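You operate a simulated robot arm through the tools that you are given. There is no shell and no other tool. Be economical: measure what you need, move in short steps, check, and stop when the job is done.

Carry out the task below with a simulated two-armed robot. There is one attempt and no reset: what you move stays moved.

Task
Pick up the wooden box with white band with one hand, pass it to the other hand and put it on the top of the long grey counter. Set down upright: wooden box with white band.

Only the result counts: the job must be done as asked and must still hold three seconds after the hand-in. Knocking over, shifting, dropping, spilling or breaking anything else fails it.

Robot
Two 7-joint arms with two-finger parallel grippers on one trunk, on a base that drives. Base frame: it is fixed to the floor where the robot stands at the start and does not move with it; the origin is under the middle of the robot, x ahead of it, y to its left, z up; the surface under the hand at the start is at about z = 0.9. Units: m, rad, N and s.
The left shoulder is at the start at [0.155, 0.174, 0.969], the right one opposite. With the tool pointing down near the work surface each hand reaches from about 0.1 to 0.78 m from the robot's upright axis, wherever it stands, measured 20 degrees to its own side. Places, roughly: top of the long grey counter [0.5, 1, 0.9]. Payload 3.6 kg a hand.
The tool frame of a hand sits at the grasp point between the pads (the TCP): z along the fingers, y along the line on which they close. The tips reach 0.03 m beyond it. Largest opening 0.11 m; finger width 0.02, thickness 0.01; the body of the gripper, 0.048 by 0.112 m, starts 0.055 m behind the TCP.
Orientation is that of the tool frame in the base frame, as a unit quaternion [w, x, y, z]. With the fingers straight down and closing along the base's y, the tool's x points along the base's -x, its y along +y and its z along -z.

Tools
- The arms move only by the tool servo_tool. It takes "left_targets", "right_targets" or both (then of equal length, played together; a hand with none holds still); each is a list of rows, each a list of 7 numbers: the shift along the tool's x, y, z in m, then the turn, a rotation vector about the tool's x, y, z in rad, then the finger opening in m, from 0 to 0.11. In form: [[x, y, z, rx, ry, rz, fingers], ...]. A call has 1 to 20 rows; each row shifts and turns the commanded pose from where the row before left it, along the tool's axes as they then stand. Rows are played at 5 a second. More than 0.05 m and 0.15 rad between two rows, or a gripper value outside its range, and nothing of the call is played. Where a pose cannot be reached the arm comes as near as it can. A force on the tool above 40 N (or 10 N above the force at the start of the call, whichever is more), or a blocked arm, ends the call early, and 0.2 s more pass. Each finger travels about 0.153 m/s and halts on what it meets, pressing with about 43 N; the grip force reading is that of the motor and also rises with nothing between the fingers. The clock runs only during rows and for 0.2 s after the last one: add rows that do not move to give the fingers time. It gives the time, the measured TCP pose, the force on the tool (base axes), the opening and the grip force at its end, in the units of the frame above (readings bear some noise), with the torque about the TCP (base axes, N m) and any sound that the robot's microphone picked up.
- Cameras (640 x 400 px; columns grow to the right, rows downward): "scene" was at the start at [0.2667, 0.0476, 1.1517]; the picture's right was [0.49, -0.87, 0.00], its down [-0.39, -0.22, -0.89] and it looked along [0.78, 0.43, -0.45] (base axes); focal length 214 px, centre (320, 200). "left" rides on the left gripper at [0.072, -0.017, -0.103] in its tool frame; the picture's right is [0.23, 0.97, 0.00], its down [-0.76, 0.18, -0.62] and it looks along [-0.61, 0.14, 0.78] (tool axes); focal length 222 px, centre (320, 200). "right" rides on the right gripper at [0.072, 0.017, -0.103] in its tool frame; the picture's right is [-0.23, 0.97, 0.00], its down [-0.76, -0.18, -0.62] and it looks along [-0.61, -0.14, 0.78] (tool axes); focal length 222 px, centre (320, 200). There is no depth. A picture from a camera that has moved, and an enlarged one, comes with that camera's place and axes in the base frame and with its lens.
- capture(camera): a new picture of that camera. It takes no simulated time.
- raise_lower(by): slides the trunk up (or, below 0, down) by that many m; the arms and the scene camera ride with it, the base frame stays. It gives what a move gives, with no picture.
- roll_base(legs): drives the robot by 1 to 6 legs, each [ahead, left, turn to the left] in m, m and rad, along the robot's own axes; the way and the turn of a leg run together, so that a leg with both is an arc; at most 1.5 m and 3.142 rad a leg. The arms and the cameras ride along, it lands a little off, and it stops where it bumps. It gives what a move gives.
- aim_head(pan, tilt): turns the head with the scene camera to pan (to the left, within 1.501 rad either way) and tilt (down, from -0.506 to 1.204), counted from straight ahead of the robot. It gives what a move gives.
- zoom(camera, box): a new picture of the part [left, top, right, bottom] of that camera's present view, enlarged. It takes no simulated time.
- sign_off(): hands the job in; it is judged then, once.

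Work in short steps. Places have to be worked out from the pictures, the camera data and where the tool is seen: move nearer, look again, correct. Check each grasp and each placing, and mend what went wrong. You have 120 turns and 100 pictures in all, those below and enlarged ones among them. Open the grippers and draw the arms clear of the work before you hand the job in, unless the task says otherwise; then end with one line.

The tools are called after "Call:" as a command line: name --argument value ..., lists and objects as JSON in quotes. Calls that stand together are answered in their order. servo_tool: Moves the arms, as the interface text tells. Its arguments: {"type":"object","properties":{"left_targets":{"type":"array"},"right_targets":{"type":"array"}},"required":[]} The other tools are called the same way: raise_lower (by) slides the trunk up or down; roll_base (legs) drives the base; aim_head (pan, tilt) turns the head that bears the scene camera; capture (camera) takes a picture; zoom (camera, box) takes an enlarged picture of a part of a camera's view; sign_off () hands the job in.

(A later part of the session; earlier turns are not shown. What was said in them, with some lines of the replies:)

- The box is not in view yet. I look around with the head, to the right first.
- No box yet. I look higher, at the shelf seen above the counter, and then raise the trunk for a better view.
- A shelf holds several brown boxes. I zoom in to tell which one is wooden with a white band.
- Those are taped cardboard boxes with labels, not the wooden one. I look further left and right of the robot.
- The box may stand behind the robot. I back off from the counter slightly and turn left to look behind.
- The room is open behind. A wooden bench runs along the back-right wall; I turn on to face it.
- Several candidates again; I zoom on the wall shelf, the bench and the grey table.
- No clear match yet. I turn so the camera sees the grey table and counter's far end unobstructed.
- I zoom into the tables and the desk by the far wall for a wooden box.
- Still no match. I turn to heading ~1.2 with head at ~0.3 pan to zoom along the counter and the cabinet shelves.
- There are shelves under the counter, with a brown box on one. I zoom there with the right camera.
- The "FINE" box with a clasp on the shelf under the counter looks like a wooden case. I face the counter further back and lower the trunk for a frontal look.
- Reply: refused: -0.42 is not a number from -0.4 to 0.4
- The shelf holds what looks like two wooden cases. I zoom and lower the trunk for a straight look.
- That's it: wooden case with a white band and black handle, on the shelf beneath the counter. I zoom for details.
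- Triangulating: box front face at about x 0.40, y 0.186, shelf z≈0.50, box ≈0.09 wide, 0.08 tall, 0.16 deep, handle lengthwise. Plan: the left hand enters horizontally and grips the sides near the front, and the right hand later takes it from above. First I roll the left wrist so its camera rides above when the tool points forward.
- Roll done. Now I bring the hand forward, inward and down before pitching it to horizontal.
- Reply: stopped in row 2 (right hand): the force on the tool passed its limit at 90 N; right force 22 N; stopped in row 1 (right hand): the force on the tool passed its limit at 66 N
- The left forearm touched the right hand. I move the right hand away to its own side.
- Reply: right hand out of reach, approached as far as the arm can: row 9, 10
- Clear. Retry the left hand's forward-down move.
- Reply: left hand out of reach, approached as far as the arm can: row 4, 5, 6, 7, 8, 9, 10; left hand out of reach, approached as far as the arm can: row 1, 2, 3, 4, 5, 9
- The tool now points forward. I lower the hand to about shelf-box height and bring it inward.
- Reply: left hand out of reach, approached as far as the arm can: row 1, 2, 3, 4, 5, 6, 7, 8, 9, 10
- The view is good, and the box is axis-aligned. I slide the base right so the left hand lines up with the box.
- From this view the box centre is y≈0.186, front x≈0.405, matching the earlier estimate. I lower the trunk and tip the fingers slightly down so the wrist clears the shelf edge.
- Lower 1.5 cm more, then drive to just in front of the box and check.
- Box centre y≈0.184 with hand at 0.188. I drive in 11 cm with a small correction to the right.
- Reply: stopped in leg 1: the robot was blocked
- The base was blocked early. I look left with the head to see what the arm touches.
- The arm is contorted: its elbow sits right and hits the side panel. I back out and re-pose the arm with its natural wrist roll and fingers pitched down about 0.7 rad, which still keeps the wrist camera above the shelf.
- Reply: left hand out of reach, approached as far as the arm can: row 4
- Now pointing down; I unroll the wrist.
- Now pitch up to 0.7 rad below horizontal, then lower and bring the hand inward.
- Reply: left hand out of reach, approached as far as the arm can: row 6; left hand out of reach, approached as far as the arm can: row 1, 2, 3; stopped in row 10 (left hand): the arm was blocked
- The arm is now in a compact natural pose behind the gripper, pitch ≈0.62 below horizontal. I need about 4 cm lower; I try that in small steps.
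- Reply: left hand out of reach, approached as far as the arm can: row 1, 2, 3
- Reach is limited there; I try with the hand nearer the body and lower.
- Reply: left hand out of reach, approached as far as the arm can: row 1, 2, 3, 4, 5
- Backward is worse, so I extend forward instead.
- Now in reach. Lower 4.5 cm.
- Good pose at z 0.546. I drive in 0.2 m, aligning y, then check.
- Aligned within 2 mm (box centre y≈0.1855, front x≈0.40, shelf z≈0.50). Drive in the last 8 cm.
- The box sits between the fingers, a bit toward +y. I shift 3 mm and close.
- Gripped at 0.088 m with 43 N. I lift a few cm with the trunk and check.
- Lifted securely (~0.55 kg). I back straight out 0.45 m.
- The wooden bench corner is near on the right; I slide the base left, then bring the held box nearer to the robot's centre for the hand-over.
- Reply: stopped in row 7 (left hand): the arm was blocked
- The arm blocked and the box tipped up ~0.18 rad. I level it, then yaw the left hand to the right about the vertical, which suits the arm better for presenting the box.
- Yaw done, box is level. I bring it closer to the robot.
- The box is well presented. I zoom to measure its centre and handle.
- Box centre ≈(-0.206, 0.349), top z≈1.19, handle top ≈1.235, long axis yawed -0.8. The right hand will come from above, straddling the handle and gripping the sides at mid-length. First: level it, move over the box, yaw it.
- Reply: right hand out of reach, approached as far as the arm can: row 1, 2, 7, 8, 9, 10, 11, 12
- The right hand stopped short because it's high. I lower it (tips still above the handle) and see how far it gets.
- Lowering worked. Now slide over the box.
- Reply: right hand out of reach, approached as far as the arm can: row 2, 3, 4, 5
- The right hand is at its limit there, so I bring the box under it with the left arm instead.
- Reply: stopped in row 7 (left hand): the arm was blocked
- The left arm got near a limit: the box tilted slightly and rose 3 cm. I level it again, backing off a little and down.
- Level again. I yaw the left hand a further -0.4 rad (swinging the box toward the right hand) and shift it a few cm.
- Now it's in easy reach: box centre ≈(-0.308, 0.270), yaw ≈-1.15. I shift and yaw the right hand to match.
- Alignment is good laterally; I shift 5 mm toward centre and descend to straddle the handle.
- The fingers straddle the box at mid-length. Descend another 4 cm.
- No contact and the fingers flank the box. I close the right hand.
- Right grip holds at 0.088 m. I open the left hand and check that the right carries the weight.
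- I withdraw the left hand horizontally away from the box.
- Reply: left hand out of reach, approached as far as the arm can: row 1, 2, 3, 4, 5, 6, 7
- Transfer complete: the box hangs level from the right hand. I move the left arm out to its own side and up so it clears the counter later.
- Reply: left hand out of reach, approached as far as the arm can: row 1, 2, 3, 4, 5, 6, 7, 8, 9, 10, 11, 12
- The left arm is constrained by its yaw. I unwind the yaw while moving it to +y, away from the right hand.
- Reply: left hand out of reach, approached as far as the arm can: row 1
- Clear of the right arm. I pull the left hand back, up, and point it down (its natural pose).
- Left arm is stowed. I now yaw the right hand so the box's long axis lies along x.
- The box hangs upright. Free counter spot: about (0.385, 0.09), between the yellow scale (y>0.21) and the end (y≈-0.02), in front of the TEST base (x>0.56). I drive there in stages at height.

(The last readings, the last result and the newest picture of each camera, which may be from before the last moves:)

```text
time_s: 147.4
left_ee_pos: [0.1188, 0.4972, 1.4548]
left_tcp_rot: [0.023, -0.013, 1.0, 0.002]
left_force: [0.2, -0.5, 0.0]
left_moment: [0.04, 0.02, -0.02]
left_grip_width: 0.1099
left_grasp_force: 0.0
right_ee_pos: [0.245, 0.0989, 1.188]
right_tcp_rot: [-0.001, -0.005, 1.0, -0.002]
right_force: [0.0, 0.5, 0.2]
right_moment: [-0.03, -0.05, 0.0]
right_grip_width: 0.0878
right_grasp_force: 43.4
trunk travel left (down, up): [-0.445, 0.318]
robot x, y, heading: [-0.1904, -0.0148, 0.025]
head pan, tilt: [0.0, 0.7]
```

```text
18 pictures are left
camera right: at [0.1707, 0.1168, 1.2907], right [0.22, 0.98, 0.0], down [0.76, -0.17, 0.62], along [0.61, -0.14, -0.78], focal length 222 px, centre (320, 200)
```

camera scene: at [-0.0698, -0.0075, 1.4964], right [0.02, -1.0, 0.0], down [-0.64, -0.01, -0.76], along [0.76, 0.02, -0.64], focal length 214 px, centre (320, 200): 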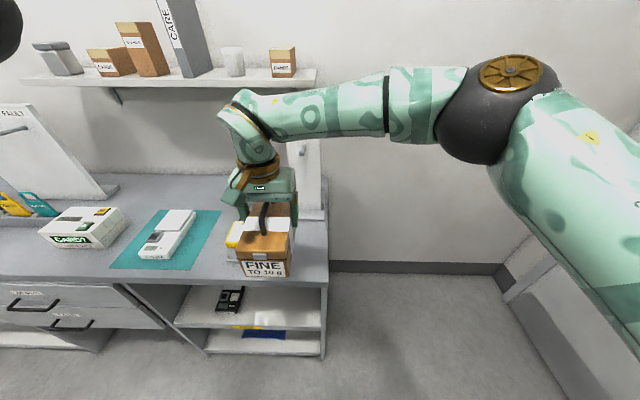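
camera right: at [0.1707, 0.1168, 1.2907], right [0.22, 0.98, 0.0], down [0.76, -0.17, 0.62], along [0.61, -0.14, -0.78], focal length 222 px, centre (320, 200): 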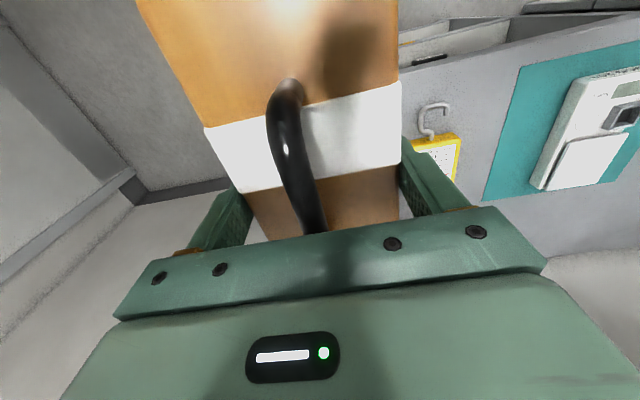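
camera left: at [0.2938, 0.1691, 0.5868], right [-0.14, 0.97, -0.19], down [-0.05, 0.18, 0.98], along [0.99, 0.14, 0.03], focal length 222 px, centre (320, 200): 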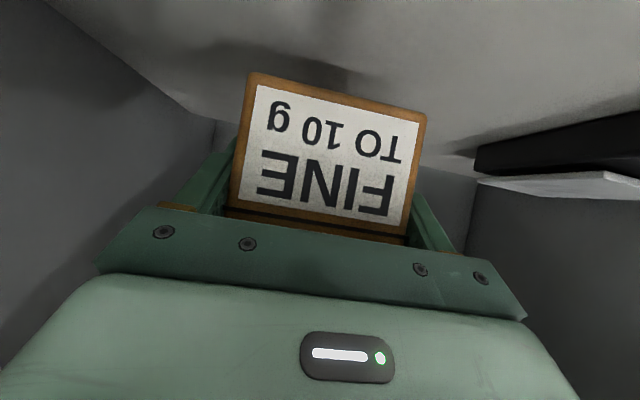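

The spot is clear; the scale begins at y≈0.25. I advance the last 14 cm and check.

Call:
roll_base --legs '[[0.14, -0.008, 0]]'

Call:
raise_lower --by -0.17

Call:
capture --camera "scene"

Call:
capture --camera "right"

```text
time_s: 148.7
left_ee_pos: [0.2583, 0.4936, 1.454]
left_tcp_rot: [0.023, -0.013, 1.0, 0.002]
left_force: [0.1, 0.1, 0.0]
left_moment: [0.0, -0.02, 0.02]
left_grip_width: 0.11
left_grasp_force: 0.1
right_ee_pos: [0.3822, 0.0947, 1.1867]
right_tcp_rot: [0.001, -0.005, 1.0, -0.002]
right_force: [0.4, -0.5, -5.7]
right_moment: [0.02, -0.04, -0.04]
right_grip_width: 0.0878
right_grasp_force: 43.0
trunk travel left (down, up): [-0.445, 0.318]
robot x, y, heading: [-0.0493, -0.0189, 0.023]
head pan, tilt: [0.0, 0.7]
```

```text
time_s: 150.6
left_ee_pos: [0.2553, 0.4922, 1.2843]
left_tcp_rot: [0.023, -0.013, 1.0, 0.002]
left_force: [-0.4, 0.2, -0.1]
left_moment: [0.02, 0.0, -0.03]
left_grip_width: 0.1099
left_grasp_force: 0.0
right_ee_pos: [0.3827, 0.0939, 1.0178]
right_tcp_rot: [0.001, -0.005, 1.0, -0.002]
right_force: [0.4, -0.1, -5.4]
right_moment: [-0.02, -0.06, -0.01]
right_grip_width: 0.088
right_grasp_force: 43.0
trunk travel left (down, up): [-0.275, 0.488]
robot x, y, heading: [-0.0493, -0.0186, 0.024]
head pan, tilt: [0.0, 0.7]
```

```text
17 pictures are left
camera scene: at [0.1248, -0.011, 1.3242], right [0.02, -1.0, 0.0], down [-0.64, -0.02, -0.76], along [0.76, 0.02, -0.64], focal length 214 px, centre (320, 200)
```

scene: 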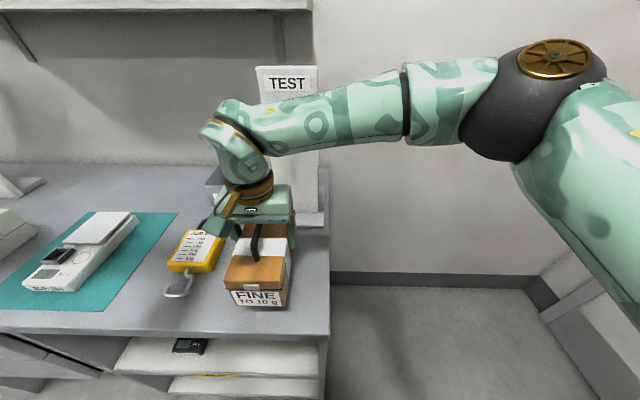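

```text
16 pictures are left
camera right: at [0.3086, 0.1122, 1.1212], right [0.22, 0.98, 0.0], down [0.76, -0.17, 0.62], along [0.61, -0.14, -0.78], focal length 222 px, centre (320, 200)
```

right: 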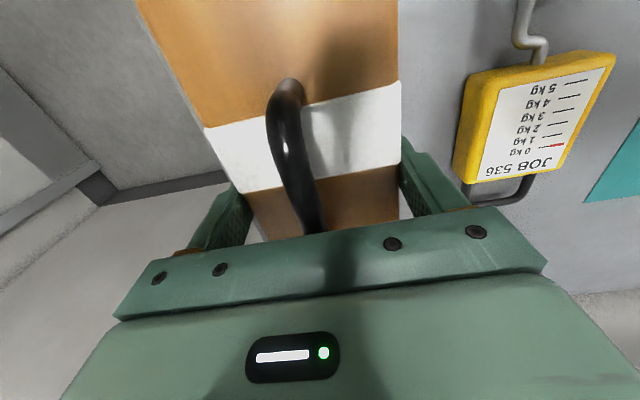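

Box bottom should be ≈4 cm above the counter. I lower 3 cm by trunk, then feel for contact with the arm.

Call:
raise_lower --by -0.03

Call:
servo_tool --right_targets '[[0, 0, 0.002, 0, 0, 0, 0.06], [0, 0, 0.002, 0, 0, 0, 0.06], [0, 0, 0.002, 0, 0, 0, 0.06]]'

Call:
zoom --camera "scene" --box '[160, 180, 340, 330]'

```text
time_s: 151.4
left_ee_pos: [0.2562, 0.4934, 1.2541]
left_tcp_rot: [0.023, -0.014, 1.0, 0.003]
left_force: [-1.4, 0.3, 1.4]
left_moment: [0.01, -0.04, 0.02]
left_grip_width: 0.1097
left_grasp_force: 0.1
right_ee_pos: [0.3825, 0.0944, 0.9882]
right_tcp_rot: [0.001, -0.005, 1.0, -0.001]
right_force: [0.0, -0.6, -5.3]
right_moment: [0.0, -0.04, 0.01]
right_grip_width: 0.0876
right_grasp_force: 43.2
trunk travel left (down, up): [-0.245, 0.518]
robot x, y, heading: [-0.0485, -0.0165, 0.023]
head pan, tilt: [0.0, 0.7]
```

```text
time_s: 152.2
left_ee_pos: [0.2576, 0.4929, 1.2546]
left_tcp_rot: [0.023, -0.013, 1.0, 0.002]
left_force: [0.1, -0.6, -0.6]
left_moment: [0.0, -0.03, -0.02]
left_grip_width: 0.11
left_grasp_force: 0.1
right_ee_pos: [0.3831, 0.0948, 0.9808]
right_tcp_rot: [0.001, -0.005, 1.0, -0.002]
right_force: [-0.4, -0.2, -5.6]
right_moment: [0.01, -0.03, 0.03]
right_grip_width: 0.0878
right_grasp_force: 43.3
trunk travel left (down, up): [-0.245, 0.518]
robot x, y, heading: [-0.05, -0.0203, 0.023]
head pan, tilt: [0.0, 0.7]
```

```text
2.67 times, centred on (250, 255) of scene
camera zoom: at [0.1395, -0.0106, 1.2931], right [0.02, -1.0, 0.0], down [-0.64, -0.02, -0.76], along [0.76, 0.02, -0.64], focal length 572 px, centre (507, 53)
```

zoom: 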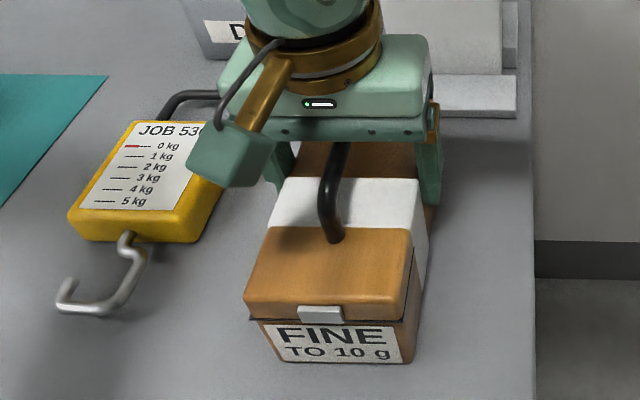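

Nearly down; I continue in 1–2 mm steps watching the vertical force.

Call:
servo_tool --right_targets '[[0, 0, 0.0015, 0, 0, 0, 0.06], [0, 0, 0.0015, 0, 0, 0, 0.06], [0, 0, 0, 0, 0, 0, 0.06]]'

```text
time_s: 153.0
left_ee_pos: [0.2559, 0.4926, 1.2561]
left_tcp_rot: [0.023, -0.013, 1.0, 0.003]
left_force: [-1.3, -0.8, -0.2]
left_moment: [-0.02, 0.01, 0.01]
left_grip_width: 0.1099
left_grasp_force: 0.0
right_ee_pos: [0.3817, 0.0941, 0.9802]
right_tcp_rot: [0.002, -0.005, 1.0, -0.001]
right_force: [-1.1, 0.4, 8.9]
right_moment: [-0.18, -1.15, -0.07]
right_grip_width: 0.0879
right_grasp_force: 43.7
trunk travel left (down, up): [-0.245, 0.518]
robot x, y, heading: [-0.0502, -0.0159, 0.024]
head pan, tilt: [0.0, 0.7]
```

Contact with the counter at its back edge (tiny pitch). I release slowly so it settles.

Call:
servo_tool --right_targets '[[0, 0, 0, 0, 0, 0, 0.087], [0, 0, 0, 0, 0, 0, 0.09], [0, 0, 0, 0, 0, 0, 0.1], [0, 0, 0, 0, 0, 0, 0.11], [0, 0, 0, 0, 0, 0, 0.11]]'

Call:
zoom --camera "scene" --box '[160, 180, 340, 330]'

Call:
capture --camera "right"

```text
time_s: 154.2
left_ee_pos: [0.2578, 0.493, 1.2544]
left_tcp_rot: [0.023, -0.014, 1.0, 0.003]
left_force: [-0.8, 0.6, 0.3]
left_moment: [0.02, 0.0, 0.03]
left_grip_width: 0.1101
left_grasp_force: 0.0
right_ee_pos: [0.3817, 0.0945, 0.9792]
right_tcp_rot: [0.0, -0.005, 1.0, -0.001]
right_force: [0.7, -0.3, 0.0]
right_moment: [-0.02, 0.01, -0.02]
right_grip_width: 0.11
right_grasp_force: 0.0
trunk travel left (down, up): [-0.245, 0.518]
robot x, y, heading: [-0.0475, -0.0187, 0.021]
head pan, tilt: [0.0, 0.7]
```

```text
2.67 times, centred on (250, 255) of scene
camera zoom: at [0.1391, -0.0107, 1.2932], right [0.02, -1.0, 0.0], down [-0.64, -0.02, -0.76], along [0.76, 0.02, -0.64], focal length 572 px, centre (507, 53)
```

zoom: 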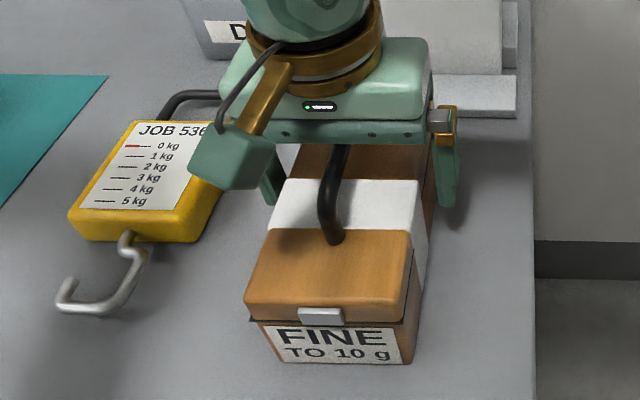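

```text
13 pictures are left
camera right: at [0.3091, 0.1124, 1.0818], right [0.22, 0.98, 0.0], down [0.76, -0.17, 0.62], along [0.61, -0.14, -0.78], focal length 222 px, centre (320, 200)
```

right: 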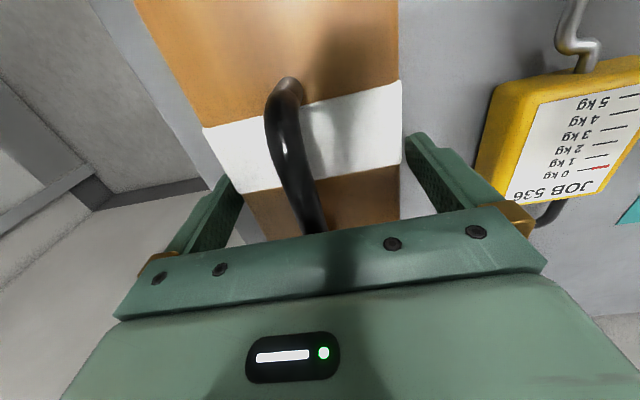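

Released and resting stably. I lift the right hand straight up with the trunk, then back away.

Call:
raise_lower --by 0.2

Call:
roll_base --legs '[[-0.35, 0, 0]]'

Call:
capture --camera "scene"

Call:
zoom --camera "scene" --box '[160, 130, 360, 280]'

```text
time_s: 156.3
left_ee_pos: [0.2576, 0.4913, 1.454]
left_tcp_rot: [0.022, -0.013, 1.0, 0.002]
left_force: [-0.7, -0.4, 0.2]
left_moment: [0.02, 0.03, -0.01]
left_grip_width: 0.1102
left_grasp_force: 0.1
right_ee_pos: [0.3824, 0.094, 1.1797]
right_tcp_rot: [0.0, -0.006, 1.0, -0.002]
right_force: [0.2, -0.5, 0.0]
right_moment: [-0.05, -0.03, 0.01]
right_grip_width: 0.1103
right_grasp_force: 0.1
trunk travel left (down, up): [-0.445, 0.318]
robot x, y, heading: [-0.0513, -0.019, 0.018]
head pan, tilt: [0.0, 0.7]
```

```text
time_s: 158.6
left_ee_pos: [-0.0904, 0.4844, 1.4552]
left_tcp_rot: [0.024, -0.016, 1.0, 0.002]
left_force: [0.1, 0.3, 0.0]
left_moment: [-0.03, 0.0, 0.0]
left_grip_width: 0.1102
left_grasp_force: 0.0
right_ee_pos: [0.0362, 0.0868, 1.1785]
right_tcp_rot: [-0.001, -0.007, 1.0, -0.001]
right_force: [0.0, -1.4, 0.0]
right_moment: [0.01, -0.04, -0.01]
right_grip_width: 0.1099
right_grasp_force: 0.1
trunk travel left (down, up): [-0.445, 0.318]
robot x, y, heading: [-0.3953, -0.0215, 0.032]
head pan, tilt: [0.0, 0.7]
```

```text
12 pictures are left
camera scene: at [-0.2773, -0.0206, 1.4965], right [0.03, -1.0, 0.0], down [-0.64, -0.02, -0.76], along [0.76, 0.02, -0.64], focal length 214 px, centre (320, 200)
```

scene: 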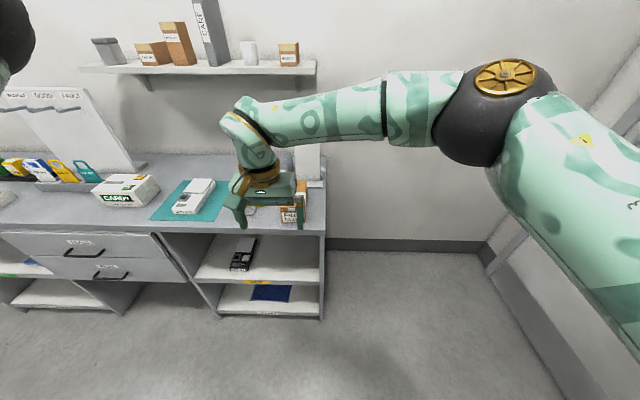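

```text
2.67 times, centred on (260, 205) of scene
camera zoom: at [-0.2773, -0.0206, 1.4965], right [0.03, -1.0, 0.0], down [-0.64, -0.02, -0.76], along [0.76, 0.02, -0.64], focal length 572 px, centre (480, 187)
```

zoom: 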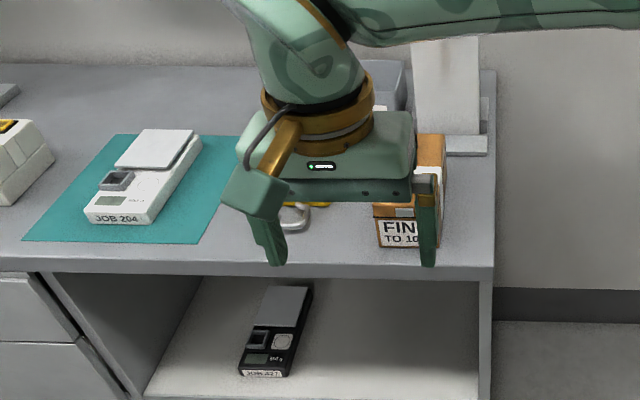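

The box stands upright on the counter, and everything else is undisturbed; both grippers are open and clear. I hand in.

Call:
sign_off

```text
The job is handed in.
```

The wooden box with the white band is standing upright on the top of the long grey counter. The left hand picked it up from the shelf under the counter, and the right hand took it over and set it down. Nothing else appears to have moved, both grippers are open and clear, and the job is handed in.
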